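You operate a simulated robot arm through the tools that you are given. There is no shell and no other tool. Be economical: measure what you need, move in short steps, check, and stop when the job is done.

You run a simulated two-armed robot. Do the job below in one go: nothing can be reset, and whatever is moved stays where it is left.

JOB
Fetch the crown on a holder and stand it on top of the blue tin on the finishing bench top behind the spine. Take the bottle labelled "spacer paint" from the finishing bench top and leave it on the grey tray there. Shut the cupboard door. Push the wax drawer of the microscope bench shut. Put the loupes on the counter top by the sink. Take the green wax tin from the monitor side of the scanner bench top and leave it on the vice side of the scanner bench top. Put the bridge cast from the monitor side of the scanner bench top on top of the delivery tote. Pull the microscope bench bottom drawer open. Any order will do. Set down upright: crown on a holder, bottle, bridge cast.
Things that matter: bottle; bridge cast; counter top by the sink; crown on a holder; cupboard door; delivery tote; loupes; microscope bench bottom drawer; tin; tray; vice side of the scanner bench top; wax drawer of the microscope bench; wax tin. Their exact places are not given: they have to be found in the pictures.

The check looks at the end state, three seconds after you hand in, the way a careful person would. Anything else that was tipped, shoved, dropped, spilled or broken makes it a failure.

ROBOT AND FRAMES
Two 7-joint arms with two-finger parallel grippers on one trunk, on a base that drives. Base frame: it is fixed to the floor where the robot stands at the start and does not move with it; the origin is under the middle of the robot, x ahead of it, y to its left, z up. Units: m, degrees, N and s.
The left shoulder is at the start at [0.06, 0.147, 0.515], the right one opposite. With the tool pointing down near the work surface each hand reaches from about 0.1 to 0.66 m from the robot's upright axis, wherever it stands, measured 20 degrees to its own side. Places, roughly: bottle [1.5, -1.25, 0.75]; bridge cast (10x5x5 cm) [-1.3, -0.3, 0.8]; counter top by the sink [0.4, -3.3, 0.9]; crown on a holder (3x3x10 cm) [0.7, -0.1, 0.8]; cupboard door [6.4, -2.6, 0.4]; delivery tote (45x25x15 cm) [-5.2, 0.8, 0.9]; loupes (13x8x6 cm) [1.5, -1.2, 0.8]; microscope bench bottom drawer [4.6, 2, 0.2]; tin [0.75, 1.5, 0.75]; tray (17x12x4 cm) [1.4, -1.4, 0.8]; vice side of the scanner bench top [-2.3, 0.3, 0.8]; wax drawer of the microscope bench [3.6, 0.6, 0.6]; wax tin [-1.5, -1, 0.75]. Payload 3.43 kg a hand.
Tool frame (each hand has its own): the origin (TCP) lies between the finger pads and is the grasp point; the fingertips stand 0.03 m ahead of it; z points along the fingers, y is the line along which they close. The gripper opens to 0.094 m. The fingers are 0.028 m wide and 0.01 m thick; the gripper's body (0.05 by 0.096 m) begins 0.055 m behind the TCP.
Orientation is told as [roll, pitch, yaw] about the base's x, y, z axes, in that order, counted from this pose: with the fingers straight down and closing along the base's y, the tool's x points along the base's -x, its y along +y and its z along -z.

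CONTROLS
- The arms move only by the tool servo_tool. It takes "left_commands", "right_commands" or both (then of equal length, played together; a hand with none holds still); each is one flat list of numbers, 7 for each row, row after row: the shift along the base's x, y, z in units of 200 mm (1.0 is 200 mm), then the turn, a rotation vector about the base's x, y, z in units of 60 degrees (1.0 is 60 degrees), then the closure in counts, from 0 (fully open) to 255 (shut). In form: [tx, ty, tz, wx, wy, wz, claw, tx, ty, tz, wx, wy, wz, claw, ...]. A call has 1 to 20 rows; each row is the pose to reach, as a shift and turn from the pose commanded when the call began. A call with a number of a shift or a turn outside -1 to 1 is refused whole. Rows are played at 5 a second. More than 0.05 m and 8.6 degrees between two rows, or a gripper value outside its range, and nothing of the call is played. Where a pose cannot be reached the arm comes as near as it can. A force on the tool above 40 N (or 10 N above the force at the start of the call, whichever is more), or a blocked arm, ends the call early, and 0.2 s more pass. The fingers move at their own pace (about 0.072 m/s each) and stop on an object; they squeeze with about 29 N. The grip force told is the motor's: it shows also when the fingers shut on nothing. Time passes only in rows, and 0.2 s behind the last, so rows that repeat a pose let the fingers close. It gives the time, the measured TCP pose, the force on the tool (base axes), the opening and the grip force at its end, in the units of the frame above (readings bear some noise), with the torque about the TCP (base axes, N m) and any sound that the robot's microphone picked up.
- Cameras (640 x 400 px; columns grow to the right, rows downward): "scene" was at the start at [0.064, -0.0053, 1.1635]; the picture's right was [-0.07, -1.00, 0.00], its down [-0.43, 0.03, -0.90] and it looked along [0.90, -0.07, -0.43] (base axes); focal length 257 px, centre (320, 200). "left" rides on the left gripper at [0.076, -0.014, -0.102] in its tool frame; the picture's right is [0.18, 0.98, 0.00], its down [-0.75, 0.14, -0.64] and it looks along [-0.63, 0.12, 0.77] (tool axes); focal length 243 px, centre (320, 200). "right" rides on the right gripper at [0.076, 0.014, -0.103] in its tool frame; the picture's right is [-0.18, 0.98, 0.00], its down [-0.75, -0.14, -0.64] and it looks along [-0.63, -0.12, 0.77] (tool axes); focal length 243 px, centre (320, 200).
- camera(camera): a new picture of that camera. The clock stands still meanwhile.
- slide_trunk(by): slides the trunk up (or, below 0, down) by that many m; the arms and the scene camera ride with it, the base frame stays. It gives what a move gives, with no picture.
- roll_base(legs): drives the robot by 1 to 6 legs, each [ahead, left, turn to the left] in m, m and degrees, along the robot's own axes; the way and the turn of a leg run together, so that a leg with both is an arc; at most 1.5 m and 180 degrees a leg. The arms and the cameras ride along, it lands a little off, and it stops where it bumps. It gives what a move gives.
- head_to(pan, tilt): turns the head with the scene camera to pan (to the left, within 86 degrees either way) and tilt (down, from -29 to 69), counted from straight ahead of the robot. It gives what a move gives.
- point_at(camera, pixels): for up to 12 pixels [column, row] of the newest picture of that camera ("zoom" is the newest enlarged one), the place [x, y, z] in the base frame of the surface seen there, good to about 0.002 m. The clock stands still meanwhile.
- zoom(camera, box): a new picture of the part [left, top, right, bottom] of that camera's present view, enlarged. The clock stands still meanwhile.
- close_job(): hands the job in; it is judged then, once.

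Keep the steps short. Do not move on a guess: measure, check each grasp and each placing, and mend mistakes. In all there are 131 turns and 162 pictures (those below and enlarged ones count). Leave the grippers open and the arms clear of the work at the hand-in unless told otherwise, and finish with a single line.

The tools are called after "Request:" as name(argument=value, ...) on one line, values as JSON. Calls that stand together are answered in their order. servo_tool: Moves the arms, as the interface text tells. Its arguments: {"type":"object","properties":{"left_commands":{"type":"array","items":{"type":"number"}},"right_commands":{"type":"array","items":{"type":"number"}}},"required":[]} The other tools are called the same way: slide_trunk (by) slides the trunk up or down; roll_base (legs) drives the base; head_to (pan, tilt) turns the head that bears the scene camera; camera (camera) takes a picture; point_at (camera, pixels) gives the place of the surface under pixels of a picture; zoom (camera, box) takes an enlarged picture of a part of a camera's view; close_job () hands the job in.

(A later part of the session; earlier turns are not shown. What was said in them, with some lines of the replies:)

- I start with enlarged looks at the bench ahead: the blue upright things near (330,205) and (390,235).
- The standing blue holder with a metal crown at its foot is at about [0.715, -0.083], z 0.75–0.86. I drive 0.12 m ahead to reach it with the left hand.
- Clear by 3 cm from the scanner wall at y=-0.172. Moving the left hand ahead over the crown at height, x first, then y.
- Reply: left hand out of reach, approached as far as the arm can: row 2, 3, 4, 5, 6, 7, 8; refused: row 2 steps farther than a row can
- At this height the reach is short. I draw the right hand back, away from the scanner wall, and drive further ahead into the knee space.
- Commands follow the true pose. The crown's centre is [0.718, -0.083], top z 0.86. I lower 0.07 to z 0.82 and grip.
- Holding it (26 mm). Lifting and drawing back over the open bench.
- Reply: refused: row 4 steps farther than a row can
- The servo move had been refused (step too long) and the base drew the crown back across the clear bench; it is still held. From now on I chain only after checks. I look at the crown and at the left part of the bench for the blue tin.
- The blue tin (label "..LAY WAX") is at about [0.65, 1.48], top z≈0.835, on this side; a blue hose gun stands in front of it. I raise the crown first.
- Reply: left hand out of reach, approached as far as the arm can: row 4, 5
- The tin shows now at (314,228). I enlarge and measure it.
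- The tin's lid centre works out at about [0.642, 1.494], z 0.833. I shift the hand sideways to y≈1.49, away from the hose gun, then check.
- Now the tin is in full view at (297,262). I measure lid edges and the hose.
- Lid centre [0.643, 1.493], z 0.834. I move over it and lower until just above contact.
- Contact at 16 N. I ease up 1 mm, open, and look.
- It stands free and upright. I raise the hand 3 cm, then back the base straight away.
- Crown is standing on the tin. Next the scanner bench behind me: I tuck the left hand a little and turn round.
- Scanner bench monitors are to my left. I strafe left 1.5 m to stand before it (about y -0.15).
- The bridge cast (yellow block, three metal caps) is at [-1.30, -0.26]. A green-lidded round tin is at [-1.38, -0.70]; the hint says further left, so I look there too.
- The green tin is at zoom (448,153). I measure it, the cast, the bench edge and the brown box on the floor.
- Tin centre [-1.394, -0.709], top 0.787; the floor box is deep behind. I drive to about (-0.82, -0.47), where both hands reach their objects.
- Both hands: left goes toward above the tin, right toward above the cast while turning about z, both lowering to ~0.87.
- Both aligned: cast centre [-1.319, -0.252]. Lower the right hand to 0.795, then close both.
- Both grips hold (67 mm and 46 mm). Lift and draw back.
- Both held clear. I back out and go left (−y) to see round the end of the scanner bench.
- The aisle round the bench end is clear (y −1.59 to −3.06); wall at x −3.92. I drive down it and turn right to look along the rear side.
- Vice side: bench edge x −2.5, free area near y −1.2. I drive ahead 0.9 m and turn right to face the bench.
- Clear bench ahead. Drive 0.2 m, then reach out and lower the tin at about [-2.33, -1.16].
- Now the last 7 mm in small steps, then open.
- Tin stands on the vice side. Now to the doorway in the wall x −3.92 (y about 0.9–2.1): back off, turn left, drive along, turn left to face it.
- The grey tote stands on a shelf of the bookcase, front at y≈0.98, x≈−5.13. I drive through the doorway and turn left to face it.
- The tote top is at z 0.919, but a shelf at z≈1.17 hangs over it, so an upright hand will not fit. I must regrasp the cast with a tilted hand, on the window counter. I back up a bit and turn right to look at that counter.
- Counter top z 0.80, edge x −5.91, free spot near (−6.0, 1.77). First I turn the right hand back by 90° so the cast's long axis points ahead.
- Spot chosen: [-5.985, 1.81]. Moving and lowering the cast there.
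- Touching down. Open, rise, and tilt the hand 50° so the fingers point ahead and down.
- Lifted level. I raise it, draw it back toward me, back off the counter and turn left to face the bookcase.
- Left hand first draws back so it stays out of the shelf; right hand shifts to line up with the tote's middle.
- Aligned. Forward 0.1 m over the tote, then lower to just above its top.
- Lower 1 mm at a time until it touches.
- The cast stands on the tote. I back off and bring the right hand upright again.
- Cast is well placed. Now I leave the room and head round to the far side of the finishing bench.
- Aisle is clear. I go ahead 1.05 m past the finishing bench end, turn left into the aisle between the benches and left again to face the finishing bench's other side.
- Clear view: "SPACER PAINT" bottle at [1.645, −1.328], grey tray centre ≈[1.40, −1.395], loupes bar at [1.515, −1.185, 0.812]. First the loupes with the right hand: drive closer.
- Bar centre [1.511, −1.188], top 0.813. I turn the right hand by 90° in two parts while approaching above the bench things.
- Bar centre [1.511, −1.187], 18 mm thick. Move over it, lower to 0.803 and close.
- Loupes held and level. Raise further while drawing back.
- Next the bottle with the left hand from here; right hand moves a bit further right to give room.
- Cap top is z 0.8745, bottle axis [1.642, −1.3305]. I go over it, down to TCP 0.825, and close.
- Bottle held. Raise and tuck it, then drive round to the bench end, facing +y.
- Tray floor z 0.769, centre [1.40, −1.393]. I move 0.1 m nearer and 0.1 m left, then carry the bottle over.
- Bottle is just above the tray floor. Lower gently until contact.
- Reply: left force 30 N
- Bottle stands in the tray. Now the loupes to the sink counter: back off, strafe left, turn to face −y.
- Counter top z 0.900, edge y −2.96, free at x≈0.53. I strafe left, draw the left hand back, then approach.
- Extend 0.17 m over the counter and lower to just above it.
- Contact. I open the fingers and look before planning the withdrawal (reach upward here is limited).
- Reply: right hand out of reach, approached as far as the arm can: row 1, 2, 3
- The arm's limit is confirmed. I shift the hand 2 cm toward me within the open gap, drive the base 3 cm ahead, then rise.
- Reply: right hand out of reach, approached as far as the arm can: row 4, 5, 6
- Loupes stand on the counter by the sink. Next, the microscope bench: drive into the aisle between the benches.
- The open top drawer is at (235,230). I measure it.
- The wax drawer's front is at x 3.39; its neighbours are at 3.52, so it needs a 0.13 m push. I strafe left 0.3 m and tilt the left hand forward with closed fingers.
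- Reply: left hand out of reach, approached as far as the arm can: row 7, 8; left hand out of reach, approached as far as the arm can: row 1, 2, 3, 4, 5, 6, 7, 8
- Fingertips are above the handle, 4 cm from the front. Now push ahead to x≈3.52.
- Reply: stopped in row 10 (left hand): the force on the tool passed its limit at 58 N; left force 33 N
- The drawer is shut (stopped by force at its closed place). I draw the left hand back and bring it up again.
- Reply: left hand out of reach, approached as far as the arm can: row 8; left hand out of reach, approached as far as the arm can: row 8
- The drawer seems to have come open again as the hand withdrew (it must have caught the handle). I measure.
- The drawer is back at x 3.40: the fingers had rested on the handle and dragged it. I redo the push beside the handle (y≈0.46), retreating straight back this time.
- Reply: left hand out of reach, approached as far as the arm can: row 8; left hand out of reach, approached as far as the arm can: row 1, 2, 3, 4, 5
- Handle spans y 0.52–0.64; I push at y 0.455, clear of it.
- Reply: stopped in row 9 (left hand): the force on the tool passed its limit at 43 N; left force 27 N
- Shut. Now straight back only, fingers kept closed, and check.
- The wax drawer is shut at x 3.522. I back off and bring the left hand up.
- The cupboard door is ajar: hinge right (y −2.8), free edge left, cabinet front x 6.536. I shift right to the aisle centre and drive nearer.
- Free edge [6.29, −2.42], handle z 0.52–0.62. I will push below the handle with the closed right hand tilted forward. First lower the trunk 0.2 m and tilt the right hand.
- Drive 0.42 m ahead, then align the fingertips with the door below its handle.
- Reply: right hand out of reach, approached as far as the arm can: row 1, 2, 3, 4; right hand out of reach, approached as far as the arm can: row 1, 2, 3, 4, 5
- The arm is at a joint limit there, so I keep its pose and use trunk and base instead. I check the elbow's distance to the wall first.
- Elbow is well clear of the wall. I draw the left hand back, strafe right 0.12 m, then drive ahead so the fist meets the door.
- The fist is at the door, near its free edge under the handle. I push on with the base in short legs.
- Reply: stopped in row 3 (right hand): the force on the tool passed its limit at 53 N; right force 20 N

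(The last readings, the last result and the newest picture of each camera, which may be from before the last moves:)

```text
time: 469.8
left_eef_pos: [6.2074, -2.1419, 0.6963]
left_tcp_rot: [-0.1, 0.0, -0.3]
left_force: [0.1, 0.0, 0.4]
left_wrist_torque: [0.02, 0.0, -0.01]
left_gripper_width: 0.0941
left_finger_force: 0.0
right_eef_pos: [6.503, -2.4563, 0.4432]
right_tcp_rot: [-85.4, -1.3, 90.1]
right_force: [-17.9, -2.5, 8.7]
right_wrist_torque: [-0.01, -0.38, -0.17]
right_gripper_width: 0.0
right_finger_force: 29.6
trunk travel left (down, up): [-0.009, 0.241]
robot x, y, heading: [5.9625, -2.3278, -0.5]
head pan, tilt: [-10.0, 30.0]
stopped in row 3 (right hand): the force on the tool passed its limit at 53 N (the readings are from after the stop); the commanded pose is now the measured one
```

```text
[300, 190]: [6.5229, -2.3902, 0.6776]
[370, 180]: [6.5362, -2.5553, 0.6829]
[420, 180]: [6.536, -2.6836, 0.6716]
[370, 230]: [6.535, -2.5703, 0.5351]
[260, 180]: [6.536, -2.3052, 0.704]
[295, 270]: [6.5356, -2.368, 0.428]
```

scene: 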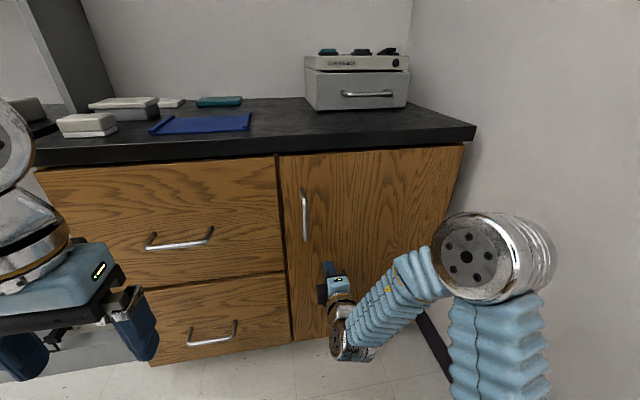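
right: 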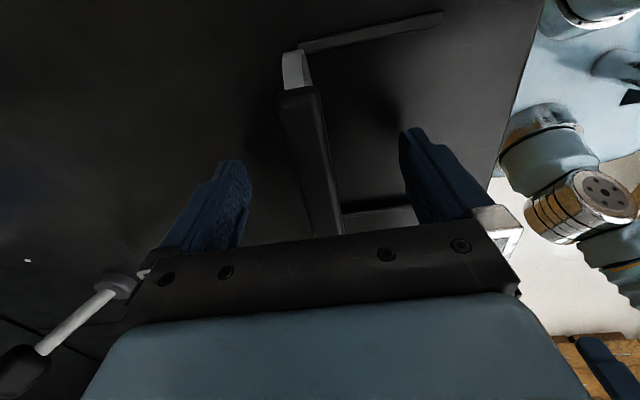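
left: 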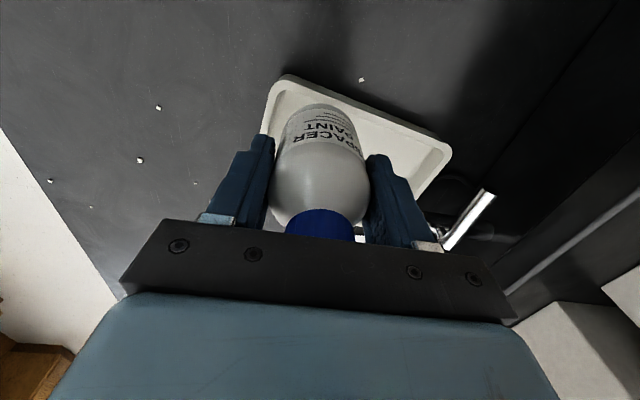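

The door is flush at x 6.536. I back straight off with the base and check it stays.

Request:
roll_base(legs=[[-0.45, 0, 0]])

Request:
zoom(camera="scene", box=[150, 60, 450, 300])

```text
time: 472.5
left_eef_pos: [5.7685, -2.1407, 0.6961]
left_tcp_rot: [0.0, 0.1, -0.9]
left_force: [-0.4, -0.8, 0.4]
left_wrist_torque: [0.01, -0.03, 0.01]
left_gripper_width: 0.0939
left_finger_force: 0.1
right_eef_pos: [6.0628, -2.456, 0.4416]
right_tcp_rot: [-85.2, -1.2, 89.9]
right_force: [-0.6, -0.6, 0.1]
right_wrist_torque: [0.02, 0.02, -0.02]
right_gripper_width: 0.0
right_finger_force: 29.7
trunk travel left (down, up): [-0.009, 0.241]
robot x, y, heading: [5.5239, -2.3265, -0.4]
head pan, tilt: [-10.0, 30.0]
```

```text
1.67 times, centred on (300, 180) of scene
```

zoom: 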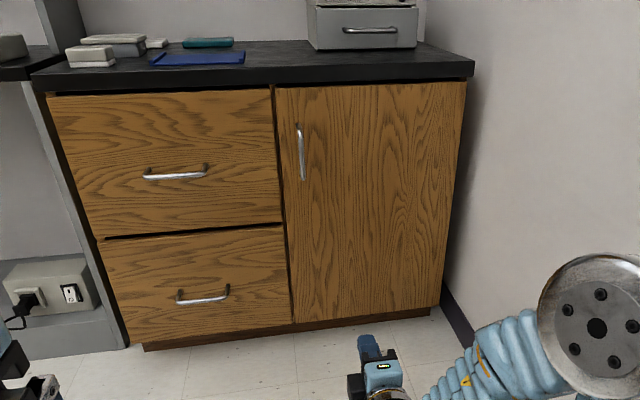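

Door stays shut. Last task: the bottom drawer at about [4.6, 2.0]. I turn left to look up the aisle east of the microscope bench.

Request:
roll_base(legs=[[0, 0.15, 0], [0, 0, 90]])

Request:
head_to(pan=10, tilt=12)

Request:
camera(camera="scene")

Request:
point_at(camera="scene", pixels=[[230, 200], [250, 250], [300, 200], [340, 200], [400, 220], [450, 220], [320, 260], [280, 180], [200, 300]])

```text
time: 477.7
left_eef_pos: [5.334, -1.9327, 0.6959]
left_tcp_rot: [0.1, 0.1, 90.6]
left_force: [-0.1, -0.4, -0.2]
left_wrist_torque: [0.01, -0.01, 0.03]
left_gripper_width: 0.094
left_finger_force: 0.2
right_eef_pos: [5.6419, -1.6293, 0.4418]
right_tcp_rot: [-85.2, -1.3, -178.7]
right_force: [-0.1, -0.4, -0.2]
right_wrist_torque: [0.03, -0.01, -0.01]
right_gripper_width: 0.0001
right_finger_force: 29.0
trunk travel left (down, up): [-0.009, 0.241]
robot x, y, heading: [5.5218, -2.1783, 90.7]
head pan, tilt: [-10.0, 30.0]
```

```text
time: 478.5
left_eef_pos: [5.3326, -1.9328, 0.695]
left_tcp_rot: [0.1, 0.0, 90.6]
left_force: [-0.6, 0.0, -1.7]
left_wrist_torque: [-0.01, 0.01, 0.02]
left_gripper_width: 0.0942
left_finger_force: 0.1
right_eef_pos: [5.6414, -1.6306, 0.4411]
right_tcp_rot: [-85.2, -1.4, -178.7]
right_force: [-0.3, 0.9, 0.3]
right_wrist_torque: [0.03, -0.03, 0.01]
right_gripper_width: 0.0
right_finger_force: 28.9
trunk travel left (down, up): [-0.009, 0.241]
robot x, y, heading: [5.5278, -2.1729, 90.8]
head pan, tilt: [10.0, 12.0]
```

```text
41 pictures are left
```

scene: 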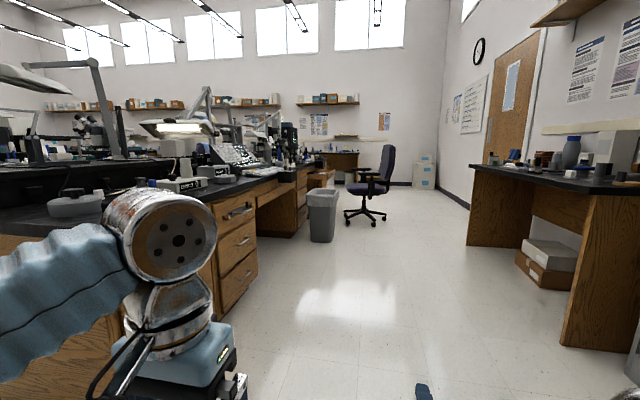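

```text
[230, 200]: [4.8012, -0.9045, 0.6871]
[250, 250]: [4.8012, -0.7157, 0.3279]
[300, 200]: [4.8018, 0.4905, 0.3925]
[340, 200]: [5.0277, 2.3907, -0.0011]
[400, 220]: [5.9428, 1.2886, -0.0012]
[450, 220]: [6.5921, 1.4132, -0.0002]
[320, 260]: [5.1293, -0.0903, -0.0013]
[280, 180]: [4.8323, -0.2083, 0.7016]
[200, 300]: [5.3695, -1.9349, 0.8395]
```

Request:
point_at(camera="scene", pixels=[[322, 225], [336, 225], [308, 200], [365, 215], [352, 215], [385, 215], [375, 185], [480, 240], [565, 330]])

Request:
zoom(camera="scene", box=[200, 130, 440, 280])

```text
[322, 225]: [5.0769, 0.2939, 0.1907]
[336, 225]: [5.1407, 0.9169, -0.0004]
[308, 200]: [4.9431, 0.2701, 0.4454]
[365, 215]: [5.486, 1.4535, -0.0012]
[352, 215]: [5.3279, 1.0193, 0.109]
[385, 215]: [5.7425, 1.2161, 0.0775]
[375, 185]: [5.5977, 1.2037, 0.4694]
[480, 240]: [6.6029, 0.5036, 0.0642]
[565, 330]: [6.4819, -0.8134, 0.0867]
```

```text
2.67 times, centred on (320, 205) of scene
```

zoom: 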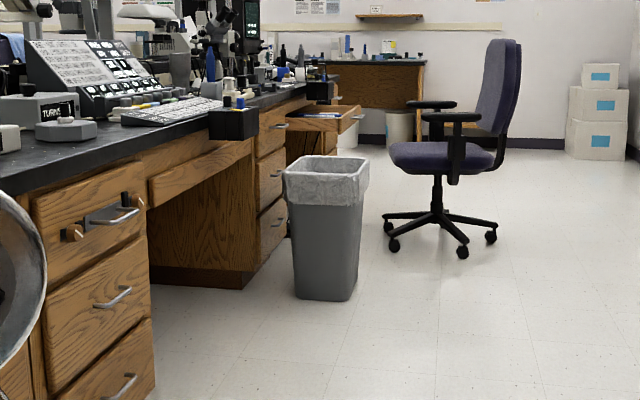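

Request:
point_at(camera="scene", pixels=[[455, 190], [462, 200], [468, 208], [468, 225], [425, 175], [395, 175], [388, 190], [330, 170], [335, 178], [350, 160]])

```text
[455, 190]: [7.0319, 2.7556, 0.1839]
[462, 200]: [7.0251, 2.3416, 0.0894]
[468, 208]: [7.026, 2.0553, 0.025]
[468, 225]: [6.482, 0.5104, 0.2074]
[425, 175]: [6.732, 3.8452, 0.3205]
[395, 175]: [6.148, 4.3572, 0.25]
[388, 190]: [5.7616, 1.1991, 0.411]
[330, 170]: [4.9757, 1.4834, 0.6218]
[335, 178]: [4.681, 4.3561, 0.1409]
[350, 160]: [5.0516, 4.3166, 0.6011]
```

A chair (centre ≈[5.5, 1.25]) and bin stand in the aisle; the gap between the chair and the right-hand table's corner is about 0.84 m. I drive to (5.55, −0.06), then check.

Request:
roll_base(legs=[[1.2, 0, -0.8], [0.9, 0, 0]])

Request:
head_to(pan=-15, tilt=25)

Request:
camera(camera="scene")

Request:
point_at(camera="scene", pixels=[[320, 220], [345, 150], [330, 190], [300, 140], [250, 180], [280, 235], [480, 150], [500, 250], [220, 200]])

```text
time: 489.1
left_eef_pos: [5.3547, 0.2131, 0.6952]
left_tcp_rot: [0.0, 0.0, 88.3]
left_force: [0.6, 0.0, 0.2]
left_wrist_torque: [-0.03, 0.0, 0.03]
left_gripper_width: 0.0941
left_finger_force: 0.1
right_eef_pos: [5.6755, 0.5031, 0.4418]
right_tcp_rot: [-85.2, -1.4, 179.0]
right_force: [0.3, 0.1, 0.8]
right_wrist_torque: [-0.01, -0.03, 0.0]
right_gripper_width: 0.0
right_finger_force: 29.2
trunk travel left (down, up): [-0.009, 0.241]
robot x, y, heading: [5.5401, -0.0342, 88.3]
head pan, tilt: [10.0, 12.0]
```

```text
time: 490.0
left_eef_pos: [5.355, 0.2142, 0.6958]
left_tcp_rot: [0.0, 0.0, 88.3]
left_force: [-0.4, -0.8, -0.4]
left_wrist_torque: [0.02, -0.01, -0.01]
left_gripper_width: 0.094
left_finger_force: 0.0
right_eef_pos: [5.6759, 0.5029, 0.442]
right_tcp_rot: [-85.2, -1.2, 179.0]
right_force: [0.0, -0.8, -0.5]
right_wrist_torque: [-0.01, 0.01, -0.04]
right_gripper_width: 0.0
right_finger_force: 29.1
trunk travel left (down, up): [-0.009, 0.241]
robot x, y, heading: [5.5356, -0.0375, 88.6]
head pan, tilt: [-15.0, 25.0]
```

```text
39 pictures are left
```

scene: 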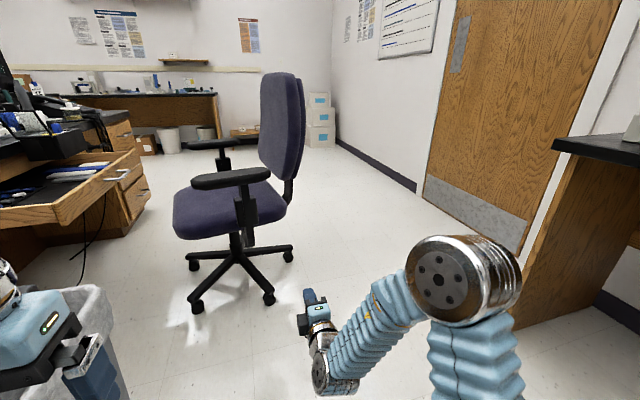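

```text
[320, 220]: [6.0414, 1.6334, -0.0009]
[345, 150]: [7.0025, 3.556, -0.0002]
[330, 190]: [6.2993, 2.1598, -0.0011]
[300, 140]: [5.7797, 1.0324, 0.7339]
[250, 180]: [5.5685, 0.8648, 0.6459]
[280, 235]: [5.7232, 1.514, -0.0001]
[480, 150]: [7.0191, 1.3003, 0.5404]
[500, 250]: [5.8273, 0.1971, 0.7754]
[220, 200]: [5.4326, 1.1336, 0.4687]
```

The gap is narrow, so I raise the trunk again to lift the elbows above chair and table, then thread the gap at a heading of about 60°.

Request:
slide_trunk(by=0.24)

Request:
roll_base(legs=[[0, -0.16, 0], [0, 0, -29], [0.35, 0, 0]])

Request:
head_to(pan=10, tilt=40)

Request:
camera(camera="scene")

```text
time: 492.5
left_eef_pos: [5.3557, 0.2141, 0.935]
left_tcp_rot: [0.0, 0.1, 88.3]
left_force: [-0.8, 0.2, 0.5]
left_wrist_torque: [0.01, 0.02, 0.02]
left_gripper_width: 0.0938
left_finger_force: 0.0
right_eef_pos: [5.6758, 0.5033, 0.6819]
right_tcp_rot: [-85.2, -1.3, 179.0]
right_force: [-0.9, 0.3, -0.8]
right_wrist_torque: [-0.01, 0.03, 0.0]
right_gripper_width: 0.0
right_finger_force: 28.7
trunk travel left (down, up): [-0.249, 0.001]
robot x, y, heading: [5.5379, -0.038, 88.6]
head pan, tilt: [-15.0, 25.0]
```

```text
time: 497.2
left_eef_pos: [5.8351, 0.5604, 0.9351]
left_tcp_rot: [-0.1, 0.0, 59.3]
left_force: [0.0, 0.3, -0.4]
left_wrist_torque: [-0.01, 0.0, 0.05]
left_gripper_width: 0.094
left_finger_force: 0.0
right_eef_pos: [6.2549, 0.657, 0.6818]
right_tcp_rot: [-85.3, -1.3, 149.9]
right_force: [-0.8, 0.6, -0.1]
right_wrist_torque: [0.04, -0.02, 0.0]
right_gripper_width: 0.0001
right_finger_force: 29.2
trunk travel left (down, up): [-0.249, 0.001]
robot x, y, heading: [5.8703, 0.2522, 59.5]
head pan, tilt: [-15.0, 25.0]
```

```text
time: 498.1
left_eef_pos: [5.8337, 0.561, 0.9353]
left_tcp_rot: [0.0, 0.0, 59.2]
left_force: [0.2, 0.2, 0.0]
left_wrist_torque: [0.01, 0.0, 0.02]
left_gripper_width: 0.094
left_finger_force: 0.0
right_eef_pos: [6.2537, 0.6587, 0.6836]
right_tcp_rot: [-85.2, -1.2, 149.9]
right_force: [0.1, -0.2, -0.1]
right_wrist_torque: [0.01, 0.01, -0.01]
right_gripper_width: 0.0001
right_finger_force: 29.2
trunk travel left (down, up): [-0.249, 0.001]
robot x, y, heading: [5.8709, 0.2545, 59.3]
head pan, tilt: [10.0, 40.0]
```

```text
38 pictures are left
5 turns are left
```

scene: 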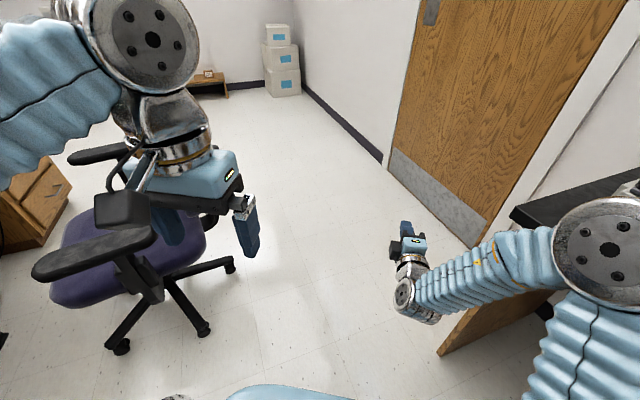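

Few turns remain, so I chain the moves: thread the gap, come round to face the bench near y≈2.0, lower the trunk, ease the right hand's tilt to about 50°, and look.

Request:
roll_base(legs=[[0.95, 0, 0], [0, 0, 30.7], [0.95, 0, 0], [0, 0, 90], [0.6, 0, 0]])

Request:
slide_trunk(by=-0.245)

Request:
servo_tool(right_commands=[0, 0, 0, 0, -0.12, 0, 0, 0, 0, 0, 0, -0.24, 0, 0, 0, 0, 0, 0, -0.36, 0, 0, 0, 0, 0, 0, -0.48, 0, 0, 0, 0, 0, 0, -0.58, 0, 0, 0, 0, -0.1, 0, -0.58, 0, 0])

Request:
head_to(pan=0, tilt=30)

Request:
camera(camera="scene")

Request:
point_at(camera="scene", pixels=[[240, 200], [280, 200], [320, 200], [360, 200], [400, 200], [240, 250], [280, 250], [320, 250], [360, 250], [400, 250], [320, 160], [400, 160]])

Request:
zoom(camera="scene", box=[180, 120, 500, 320])

```text
time: 516.1
left_eef_pos: [5.4802, 1.8099, 0.9359]
left_tcp_rot: [0.0, 0.0, -177.3]
left_force: [-0.7, 0.7, -1.1]
left_wrist_torque: [0.0, 0.02, -0.02]
left_gripper_width: 0.0942
left_finger_force: 0.1
right_eef_pos: [5.1664, 2.107, 0.682]
right_tcp_rot: [-85.2, -1.3, -86.5]
right_force: [0.2, 0.4, 0.8]
right_wrist_torque: [-0.03, 0.01, 0.01]
right_gripper_width: 0.0
right_finger_force: 28.8
trunk travel left (down, up): [-0.249, 0.001]
robot x, y, heading: [5.7154, 2.0101, -177.1]
head pan, tilt: [10.0, 40.0]
```

```text
time: 518.6
left_eef_pos: [5.4821, 1.8113, 0.6904]
left_tcp_rot: [0.1, 0.0, -177.1]
left_force: [-0.2, 0.2, -0.1]
left_wrist_torque: [0.0, 0.02, 0.02]
left_gripper_width: 0.0937
left_finger_force: 0.0
right_eef_pos: [5.1671, 2.1064, 0.4378]
right_tcp_rot: [-85.2, -1.3, -86.5]
right_force: [1.3, 0.3, 0.6]
right_wrist_torque: [0.01, 0.02, -0.04]
right_gripper_width: 0.0001
right_finger_force: 28.9
trunk travel left (down, up): [-0.004, 0.246]
robot x, y, heading: [5.7153, 2.0094, -177.0]
head pan, tilt: [10.0, 40.0]
```

```text
time: 520.0
left_eef_pos: [5.4816, 1.8107, 0.69]
left_tcp_rot: [0.0, 0.1, -177.2]
left_force: [-0.3, -0.5, -0.4]
left_wrist_torque: [0.01, 0.0, 0.01]
left_gripper_width: 0.0939
left_finger_force: 0.0
right_eef_pos: [5.1669, 2.107, 0.4184]
right_tcp_rot: [-50.4, -3.1, -88.0]
right_force: [1.0, -0.3, -0.5]
right_wrist_torque: [0.03, 0.01, 0.0]
right_gripper_width: 0.0939
right_finger_force: 0.0
trunk travel left (down, up): [-0.004, 0.246]
robot x, y, heading: [5.7141, 2.0054, -177.0]
head pan, tilt: [10.0, 40.0]
```

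```text
time: 520.8
left_eef_pos: [5.4817, 1.8102, 0.691]
left_tcp_rot: [0.0, 0.1, -177.1]
left_force: [0.5, -0.4, 0.8]
left_wrist_torque: [-0.02, -0.04, -0.02]
left_gripper_width: 0.0943
left_finger_force: 0.2
right_eef_pos: [5.1667, 2.1064, 0.4182]
right_tcp_rot: [-50.3, -3.1, -87.9]
right_force: [-0.2, 0.2, 0.3]
right_wrist_torque: [0.01, 0.0, 0.01]
right_gripper_width: 0.0942
right_finger_force: 0.1
trunk travel left (down, up): [-0.004, 0.246]
robot x, y, heading: [5.7162, 2.0085, -177.1]
head pan, tilt: [0.0, 30.0]
```

```text
37 pictures are left
```

scene: 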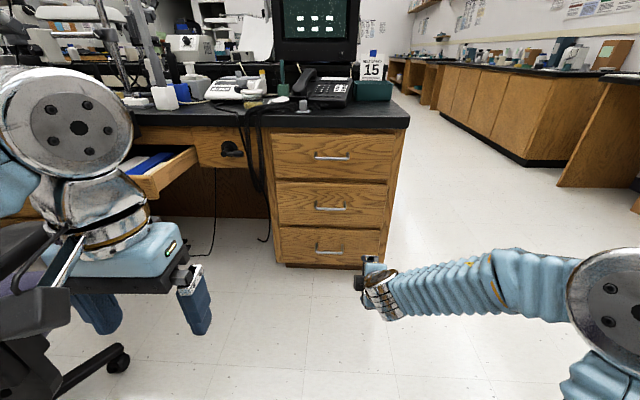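

```text
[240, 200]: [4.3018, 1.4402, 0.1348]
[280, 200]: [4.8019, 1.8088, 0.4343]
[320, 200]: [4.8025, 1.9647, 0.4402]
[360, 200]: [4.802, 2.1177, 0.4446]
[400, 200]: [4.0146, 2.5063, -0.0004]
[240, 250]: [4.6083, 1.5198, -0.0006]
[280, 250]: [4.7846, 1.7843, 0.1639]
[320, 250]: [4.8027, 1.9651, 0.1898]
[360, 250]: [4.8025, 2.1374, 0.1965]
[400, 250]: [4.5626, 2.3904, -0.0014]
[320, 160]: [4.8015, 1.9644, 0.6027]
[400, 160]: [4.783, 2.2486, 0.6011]
```

```text
2.00 times, centred on (340, 220) of scene
4 turns are left
```

zoom: 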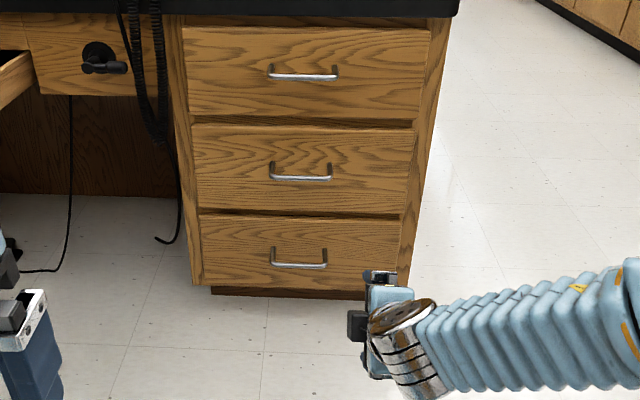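

The stack is right ahead: face x 4.802; from the picture the bottom handle's bar is at about [4.85, 2.008, 0.222]. I drive 0.18 m, measure the bar with a row of pixels, then bring the right hand to a pre-grasp 8 cm short, fingers part open.

Request:
roll_base(legs=[[0.18, 0, 0]])

Request:
zoom(camera="scene", box=[260, 230, 420, 330])

Request:
point_at(camera="scene", pixels=[[330, 280], [330, 283], [330, 286], [330, 289], [330, 292], [330, 295], [330, 298], [330, 301], [315, 289], [345, 289], [315, 293], [345, 293]])

Request:
servo_tool(right_commands=[0, -0.1, -0.12, 0, 0, 0, 92, 0, -0.2, -0.25, 0, 0, 0, 92, 0, -0.3, -0.38, 0, 0, 0, 92, -0.05, -0.4, -0.5, 0, 0, 0, 92, -0.15, -0.445, -0.6, 0, 0, 0, 92, -0.2, -0.445, -0.61, 0, 0, 0, 92, -0.2, -0.445, -0.61, 0, 0, 0, 92])

Request:
camera(camera="right")

Request:
camera(camera="scene")

Request:
point_at(camera="right", pixels=[[320, 120], [320, 140], [320, 160], [320, 180], [320, 200], [320, 100], [300, 120], [300, 160], [340, 120], [340, 160], [320, 80], [320, 60]])

```text
time: 522.3
left_eef_pos: [5.2997, 1.8013, 0.6895]
left_tcp_rot: [0.0, 0.0, -177.2]
left_force: [0.4, -0.3, 0.7]
left_wrist_torque: [0.0, -0.02, 0.01]
left_gripper_width: 0.0941
left_finger_force: 0.0
right_eef_pos: [4.9846, 2.0973, 0.4176]
right_tcp_rot: [-50.4, -3.0, -87.8]
right_force: [-0.8, -0.6, -0.3]
right_wrist_torque: [0.0, -0.03, 0.0]
right_gripper_width: 0.094
right_finger_force: 0.1
trunk travel left (down, up): [-0.004, 0.246]
robot x, y, heading: [5.5352, 1.9973, -176.9]
head pan, tilt: [0.0, 30.0]
```

```text
4.00 times, centred on (340, 280) of scene
```

zoom: 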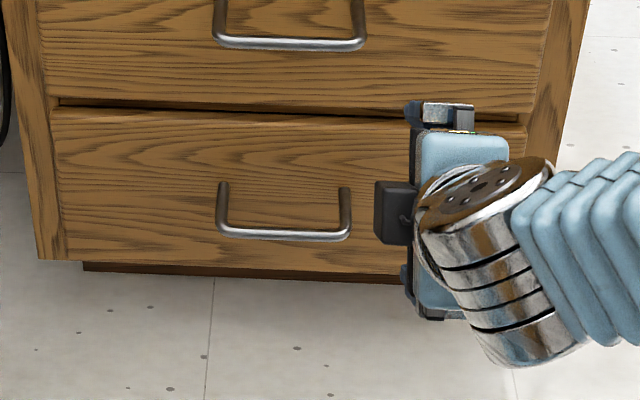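

```text
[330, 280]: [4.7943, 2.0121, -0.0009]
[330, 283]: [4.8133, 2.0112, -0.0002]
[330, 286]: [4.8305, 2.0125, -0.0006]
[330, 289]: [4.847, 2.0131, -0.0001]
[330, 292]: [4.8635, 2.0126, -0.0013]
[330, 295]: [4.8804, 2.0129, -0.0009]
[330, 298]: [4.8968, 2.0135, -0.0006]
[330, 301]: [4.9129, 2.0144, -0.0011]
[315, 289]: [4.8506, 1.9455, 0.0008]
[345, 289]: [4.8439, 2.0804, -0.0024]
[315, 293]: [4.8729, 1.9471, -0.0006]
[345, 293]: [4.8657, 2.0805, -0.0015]
```

```text
time: 523.9
left_eef_pos: [5.2983, 1.8003, 0.6909]
left_tcp_rot: [0.0, 0.0, -177.2]
left_force: [0.7, 0.8, -0.6]
left_wrist_torque: [0.0, -0.03, 0.0]
left_gripper_width: 0.0941
left_finger_force: 0.0
right_eef_pos: [4.945, 2.0051, 0.2972]
right_tcp_rot: [-50.4, -3.0, -87.9]
right_force: [-0.2, -0.4, 0.0]
right_wrist_torque: [0.01, -0.02, -0.02]
right_gripper_width: 0.0602
right_finger_force: 0.1
trunk travel left (down, up): [-0.004, 0.246]
robot x, y, heading: [5.5313, 2.0044, -177.1]
head pan, tilt: [0.0, 30.0]
```

```text
34 pictures are left
```

right: 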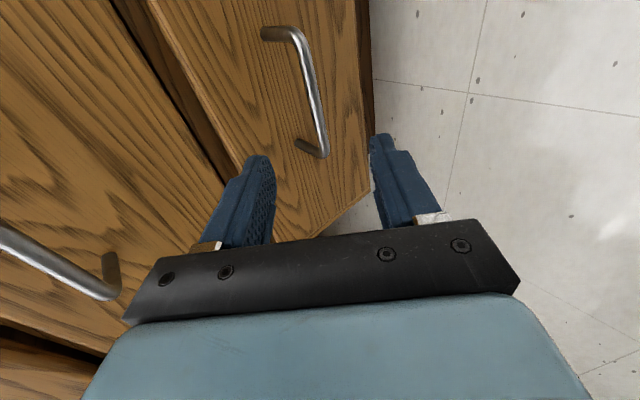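

```text
33 pictures are left
```

scene: 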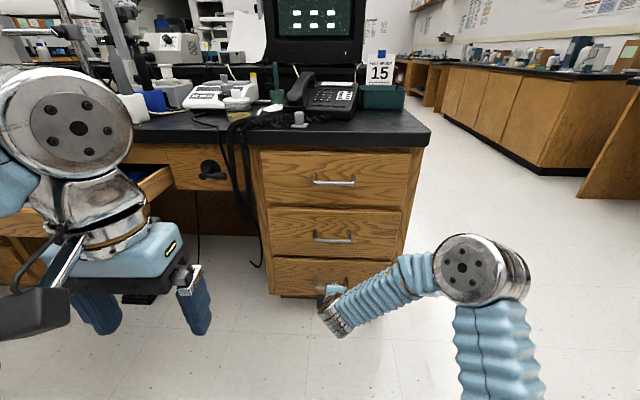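

```text
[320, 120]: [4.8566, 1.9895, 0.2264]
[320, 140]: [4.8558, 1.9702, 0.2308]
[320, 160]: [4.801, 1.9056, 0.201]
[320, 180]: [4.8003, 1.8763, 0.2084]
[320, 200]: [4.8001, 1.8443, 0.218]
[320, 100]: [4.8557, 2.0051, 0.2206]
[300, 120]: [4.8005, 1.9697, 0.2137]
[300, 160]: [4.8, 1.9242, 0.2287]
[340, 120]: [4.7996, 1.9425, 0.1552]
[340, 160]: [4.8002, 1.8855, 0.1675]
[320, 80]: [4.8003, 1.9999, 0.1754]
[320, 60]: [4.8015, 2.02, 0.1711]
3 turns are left
```

The bar is measured at [4.852, ~2.0, 0.223] and the hand is lined up. I close in along the tool axis, grip, draw the drawer out with the base, release, retreat along the tool axis and look.

Request:
servo_tool(right_commands=[-0.1, 0, -0.08, 0, 0, 0, 92, -0.2, 0, -0.16, 0, 0, 0, 92, -0.3, 0, -0.24, 0, 0, 0, 92, -0.4, 0, -0.32, 0, 0, 0, 92, -0.4, 0, -0.32, 0, 0, 0, 92, -0.4, 0, -0.32, 0, 0, 0, 255, -0.4, 0, -0.32, 0, 0, 0, 255, -0.4, 0, -0.32, 0, 0, 0, 255, -0.4, 0, -0.32, 0, 0, 0, 255])

Request:
roll_base(legs=[[-0.24, 0, 0]])

Request:
servo_tool(right_commands=[0, 0, 0, 0, 0, 0, 170, 0, 0, 0, 0, 0, 0, 92, 0, 0, 0, 0, 0, 0, 92, 0, 0, 0, 0, 0, 0, 92, 0.1, 0, 0.084, 0, 0, 0, 92, 0.2, 0, 0.168, 0, 0, 0, 92, 0.3, 0, 0.252, 0, 0, 0, 92, 0.45, 0, 0.378, 0, 0, 0, 92, 0.5, 0, 0.5, 0, 0, 0, 92])

Request:
camera(camera="scene")

Request:
zoom(camera="scene", box=[220, 150, 460, 300])

Request:
point_at(camera="scene", pixels=[[300, 230], [300, 240], [300, 250], [300, 260], [300, 270], [350, 230], [350, 240], [350, 250], [350, 260], [290, 220], [330, 250], [330, 265]])

```text
time: 525.9
left_eef_pos: [5.2998, 1.8011, 0.6909]
left_tcp_rot: [0.0, 0.0, -177.3]
left_force: [-0.5, -1.1, -0.2]
left_wrist_torque: [-0.01, 0.01, 0.02]
left_gripper_width: 0.0939
left_finger_force: 0.0
right_eef_pos: [4.8646, 2.0087, 0.2328]
right_tcp_rot: [-50.7, -2.9, -87.9]
right_force: [-2.3, 2.3, 20.1]
right_wrist_torque: [1.09, 0.27, 0.73]
right_gripper_width: 0.011
right_finger_force: 44.7
trunk travel left (down, up): [-0.004, 0.246]
robot x, y, heading: [5.5362, 1.9997, -177.1]
head pan, tilt: [0.0, 30.0]
```

```text
time: 527.3
left_eef_pos: [5.4497, 1.8088, 0.6907]
left_tcp_rot: [0.0, 0.0, -177.2]
left_force: [-0.1, -0.2, 0.2]
left_wrist_torque: [0.05, -0.02, 0.01]
left_gripper_width: 0.0939
left_finger_force: 0.1
right_eef_pos: [5.0152, 2.0104, 0.2335]
right_tcp_rot: [-50.6, -3.2, -86.8]
right_force: [0.0, 1.1, 0.8]
right_wrist_torque: [0.99, 0.05, 0.87]
right_gripper_width: 0.011
right_finger_force: 43.8
trunk travel left (down, up): [-0.004, 0.246]
robot x, y, heading: [5.6851, 2.0083, -176.9]
head pan, tilt: [0.0, 30.0]
stopped in leg 1: the force on the tool passed its limit at 42 N (the readings are from after the stop); the commanded pose is now the measured one
```

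```text
time: 529.3
left_eef_pos: [5.4498, 1.8085, 0.6899]
left_tcp_rot: [0.0, 0.1, -177.2]
left_force: [-0.5, 0.8, 0.4]
left_wrist_torque: [0.01, 0.0, -0.01]
left_gripper_width: 0.094
left_finger_force: 0.1
right_eef_pos: [5.118, 2.0101, 0.3348]
right_tcp_rot: [-50.5, -3.5, -87.1]
right_force: [0.2, -0.2, -0.1]
right_wrist_torque: [0.01, 0.01, 0.0]
right_gripper_width: 0.0603
right_finger_force: 0.1
trunk travel left (down, up): [-0.004, 0.246]
robot x, y, heading: [5.6826, 2.0075, -176.6]
head pan, tilt: [0.0, 30.0]
```

```text
32 pictures are left
```

scene: 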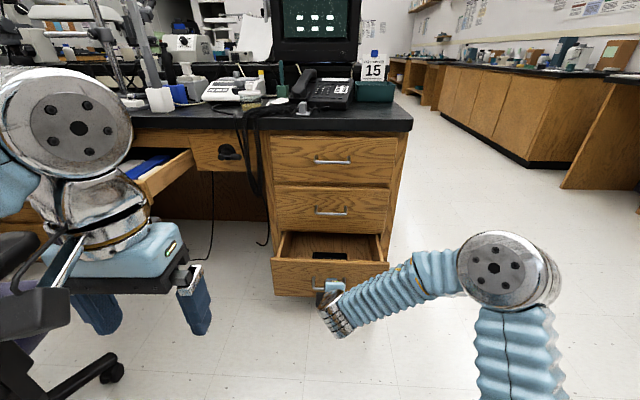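

```text
2.67 times, centred on (340, 225) of scene
```

zoom: 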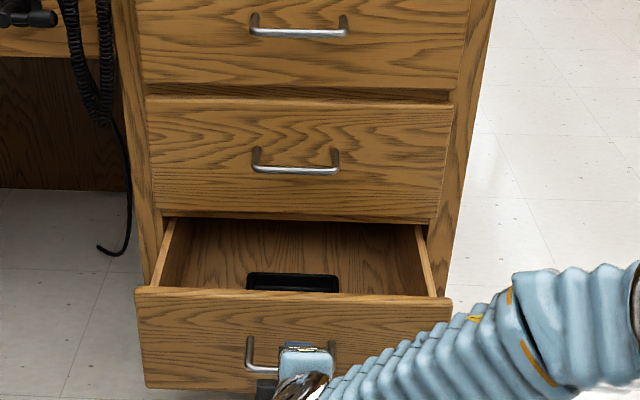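

```text
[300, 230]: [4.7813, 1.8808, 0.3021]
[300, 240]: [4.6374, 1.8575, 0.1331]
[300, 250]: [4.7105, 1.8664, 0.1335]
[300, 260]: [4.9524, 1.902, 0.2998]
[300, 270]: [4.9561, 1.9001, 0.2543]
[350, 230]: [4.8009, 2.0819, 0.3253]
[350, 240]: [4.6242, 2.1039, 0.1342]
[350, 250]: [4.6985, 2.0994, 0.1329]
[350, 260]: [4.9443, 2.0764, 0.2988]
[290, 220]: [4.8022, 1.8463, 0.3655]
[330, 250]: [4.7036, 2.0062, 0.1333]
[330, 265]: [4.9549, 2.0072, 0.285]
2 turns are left
```

The bottom drawer is out by 15 cm, to where it stopped. I open the gripper fully, back clear and take a last look.

Request:
roll_base(legs=[[-0.15, 0, 0]])

Request:
servo_tool(right_commands=[0, 0, 0.05, 0, 0, 0, 0, 0, 0, 0.1, 0, 0, 0, 0, 0, 0, 0.1, 0, 0, 0, 0])

Request:
camera(camera="scene")

Request:
point_at(camera="scene", pixels=[[300, 240], [300, 245], [300, 250], [330, 245]])

```text
time: 530.6
left_eef_pos: [5.6017, 1.8158, 0.6908]
left_tcp_rot: [-0.1, 0.0, -177.0]
left_force: [0.4, 1.0, -0.1]
left_wrist_torque: [0.01, 0.0, -0.01]
left_gripper_width: 0.094
left_finger_force: 0.0
right_eef_pos: [5.2672, 2.0179, 0.3342]
right_tcp_rot: [-50.5, -3.4, -86.9]
right_force: [-0.2, 0.7, 0.0]
right_wrist_torque: [-0.02, 0.0, -0.02]
right_gripper_width: 0.0601
right_finger_force: 0.0
trunk travel left (down, up): [-0.004, 0.246]
robot x, y, heading: [5.8347, 2.019, -176.7]
head pan, tilt: [0.0, 30.0]
```

```text
time: 531.4
left_eef_pos: [5.6008, 1.8163, 0.6909]
left_tcp_rot: [-0.1, 0.0, -177.0]
left_force: [1.1, -0.6, 0.5]
left_wrist_torque: [0.01, 0.01, 0.0]
left_gripper_width: 0.0938
left_finger_force: 0.1
right_eef_pos: [5.2677, 2.0187, 0.3529]
right_tcp_rot: [-50.6, -3.5, -87.0]
right_force: [-1.2, -0.1, 0.6]
right_wrist_torque: [0.0, -0.01, 0.03]
right_gripper_width: 0.094
right_finger_force: 0.0
trunk travel left (down, up): [-0.004, 0.246]
robot x, y, heading: [5.8325, 2.0157, -176.7]
head pan, tilt: [0.0, 30.0]
```

```text
30 pictures are left
```

scene: 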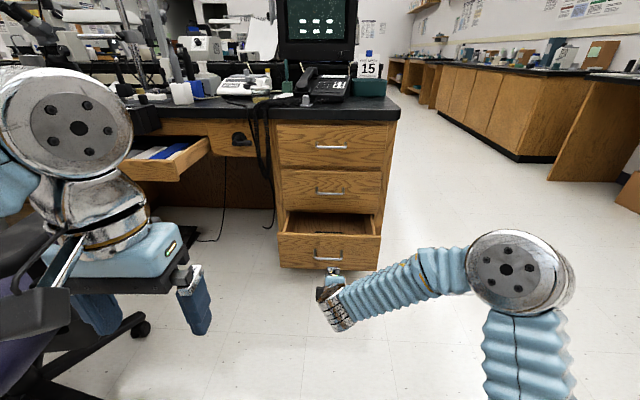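

```text
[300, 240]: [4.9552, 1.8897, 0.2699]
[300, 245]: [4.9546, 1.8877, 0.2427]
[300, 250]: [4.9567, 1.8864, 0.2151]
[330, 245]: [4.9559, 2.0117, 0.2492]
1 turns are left
```

The drawer stays open at x 4.955, the hands are open and clear, and everything has been placed, so I hand in.

Request:
close_job()

```text
The job is handed in.
```

All eight tasks were done and the job is handed in; the bottom drawer is open only 15 cm, where it stopped, and at the start I dragged the crown across bare bench before lifting it.
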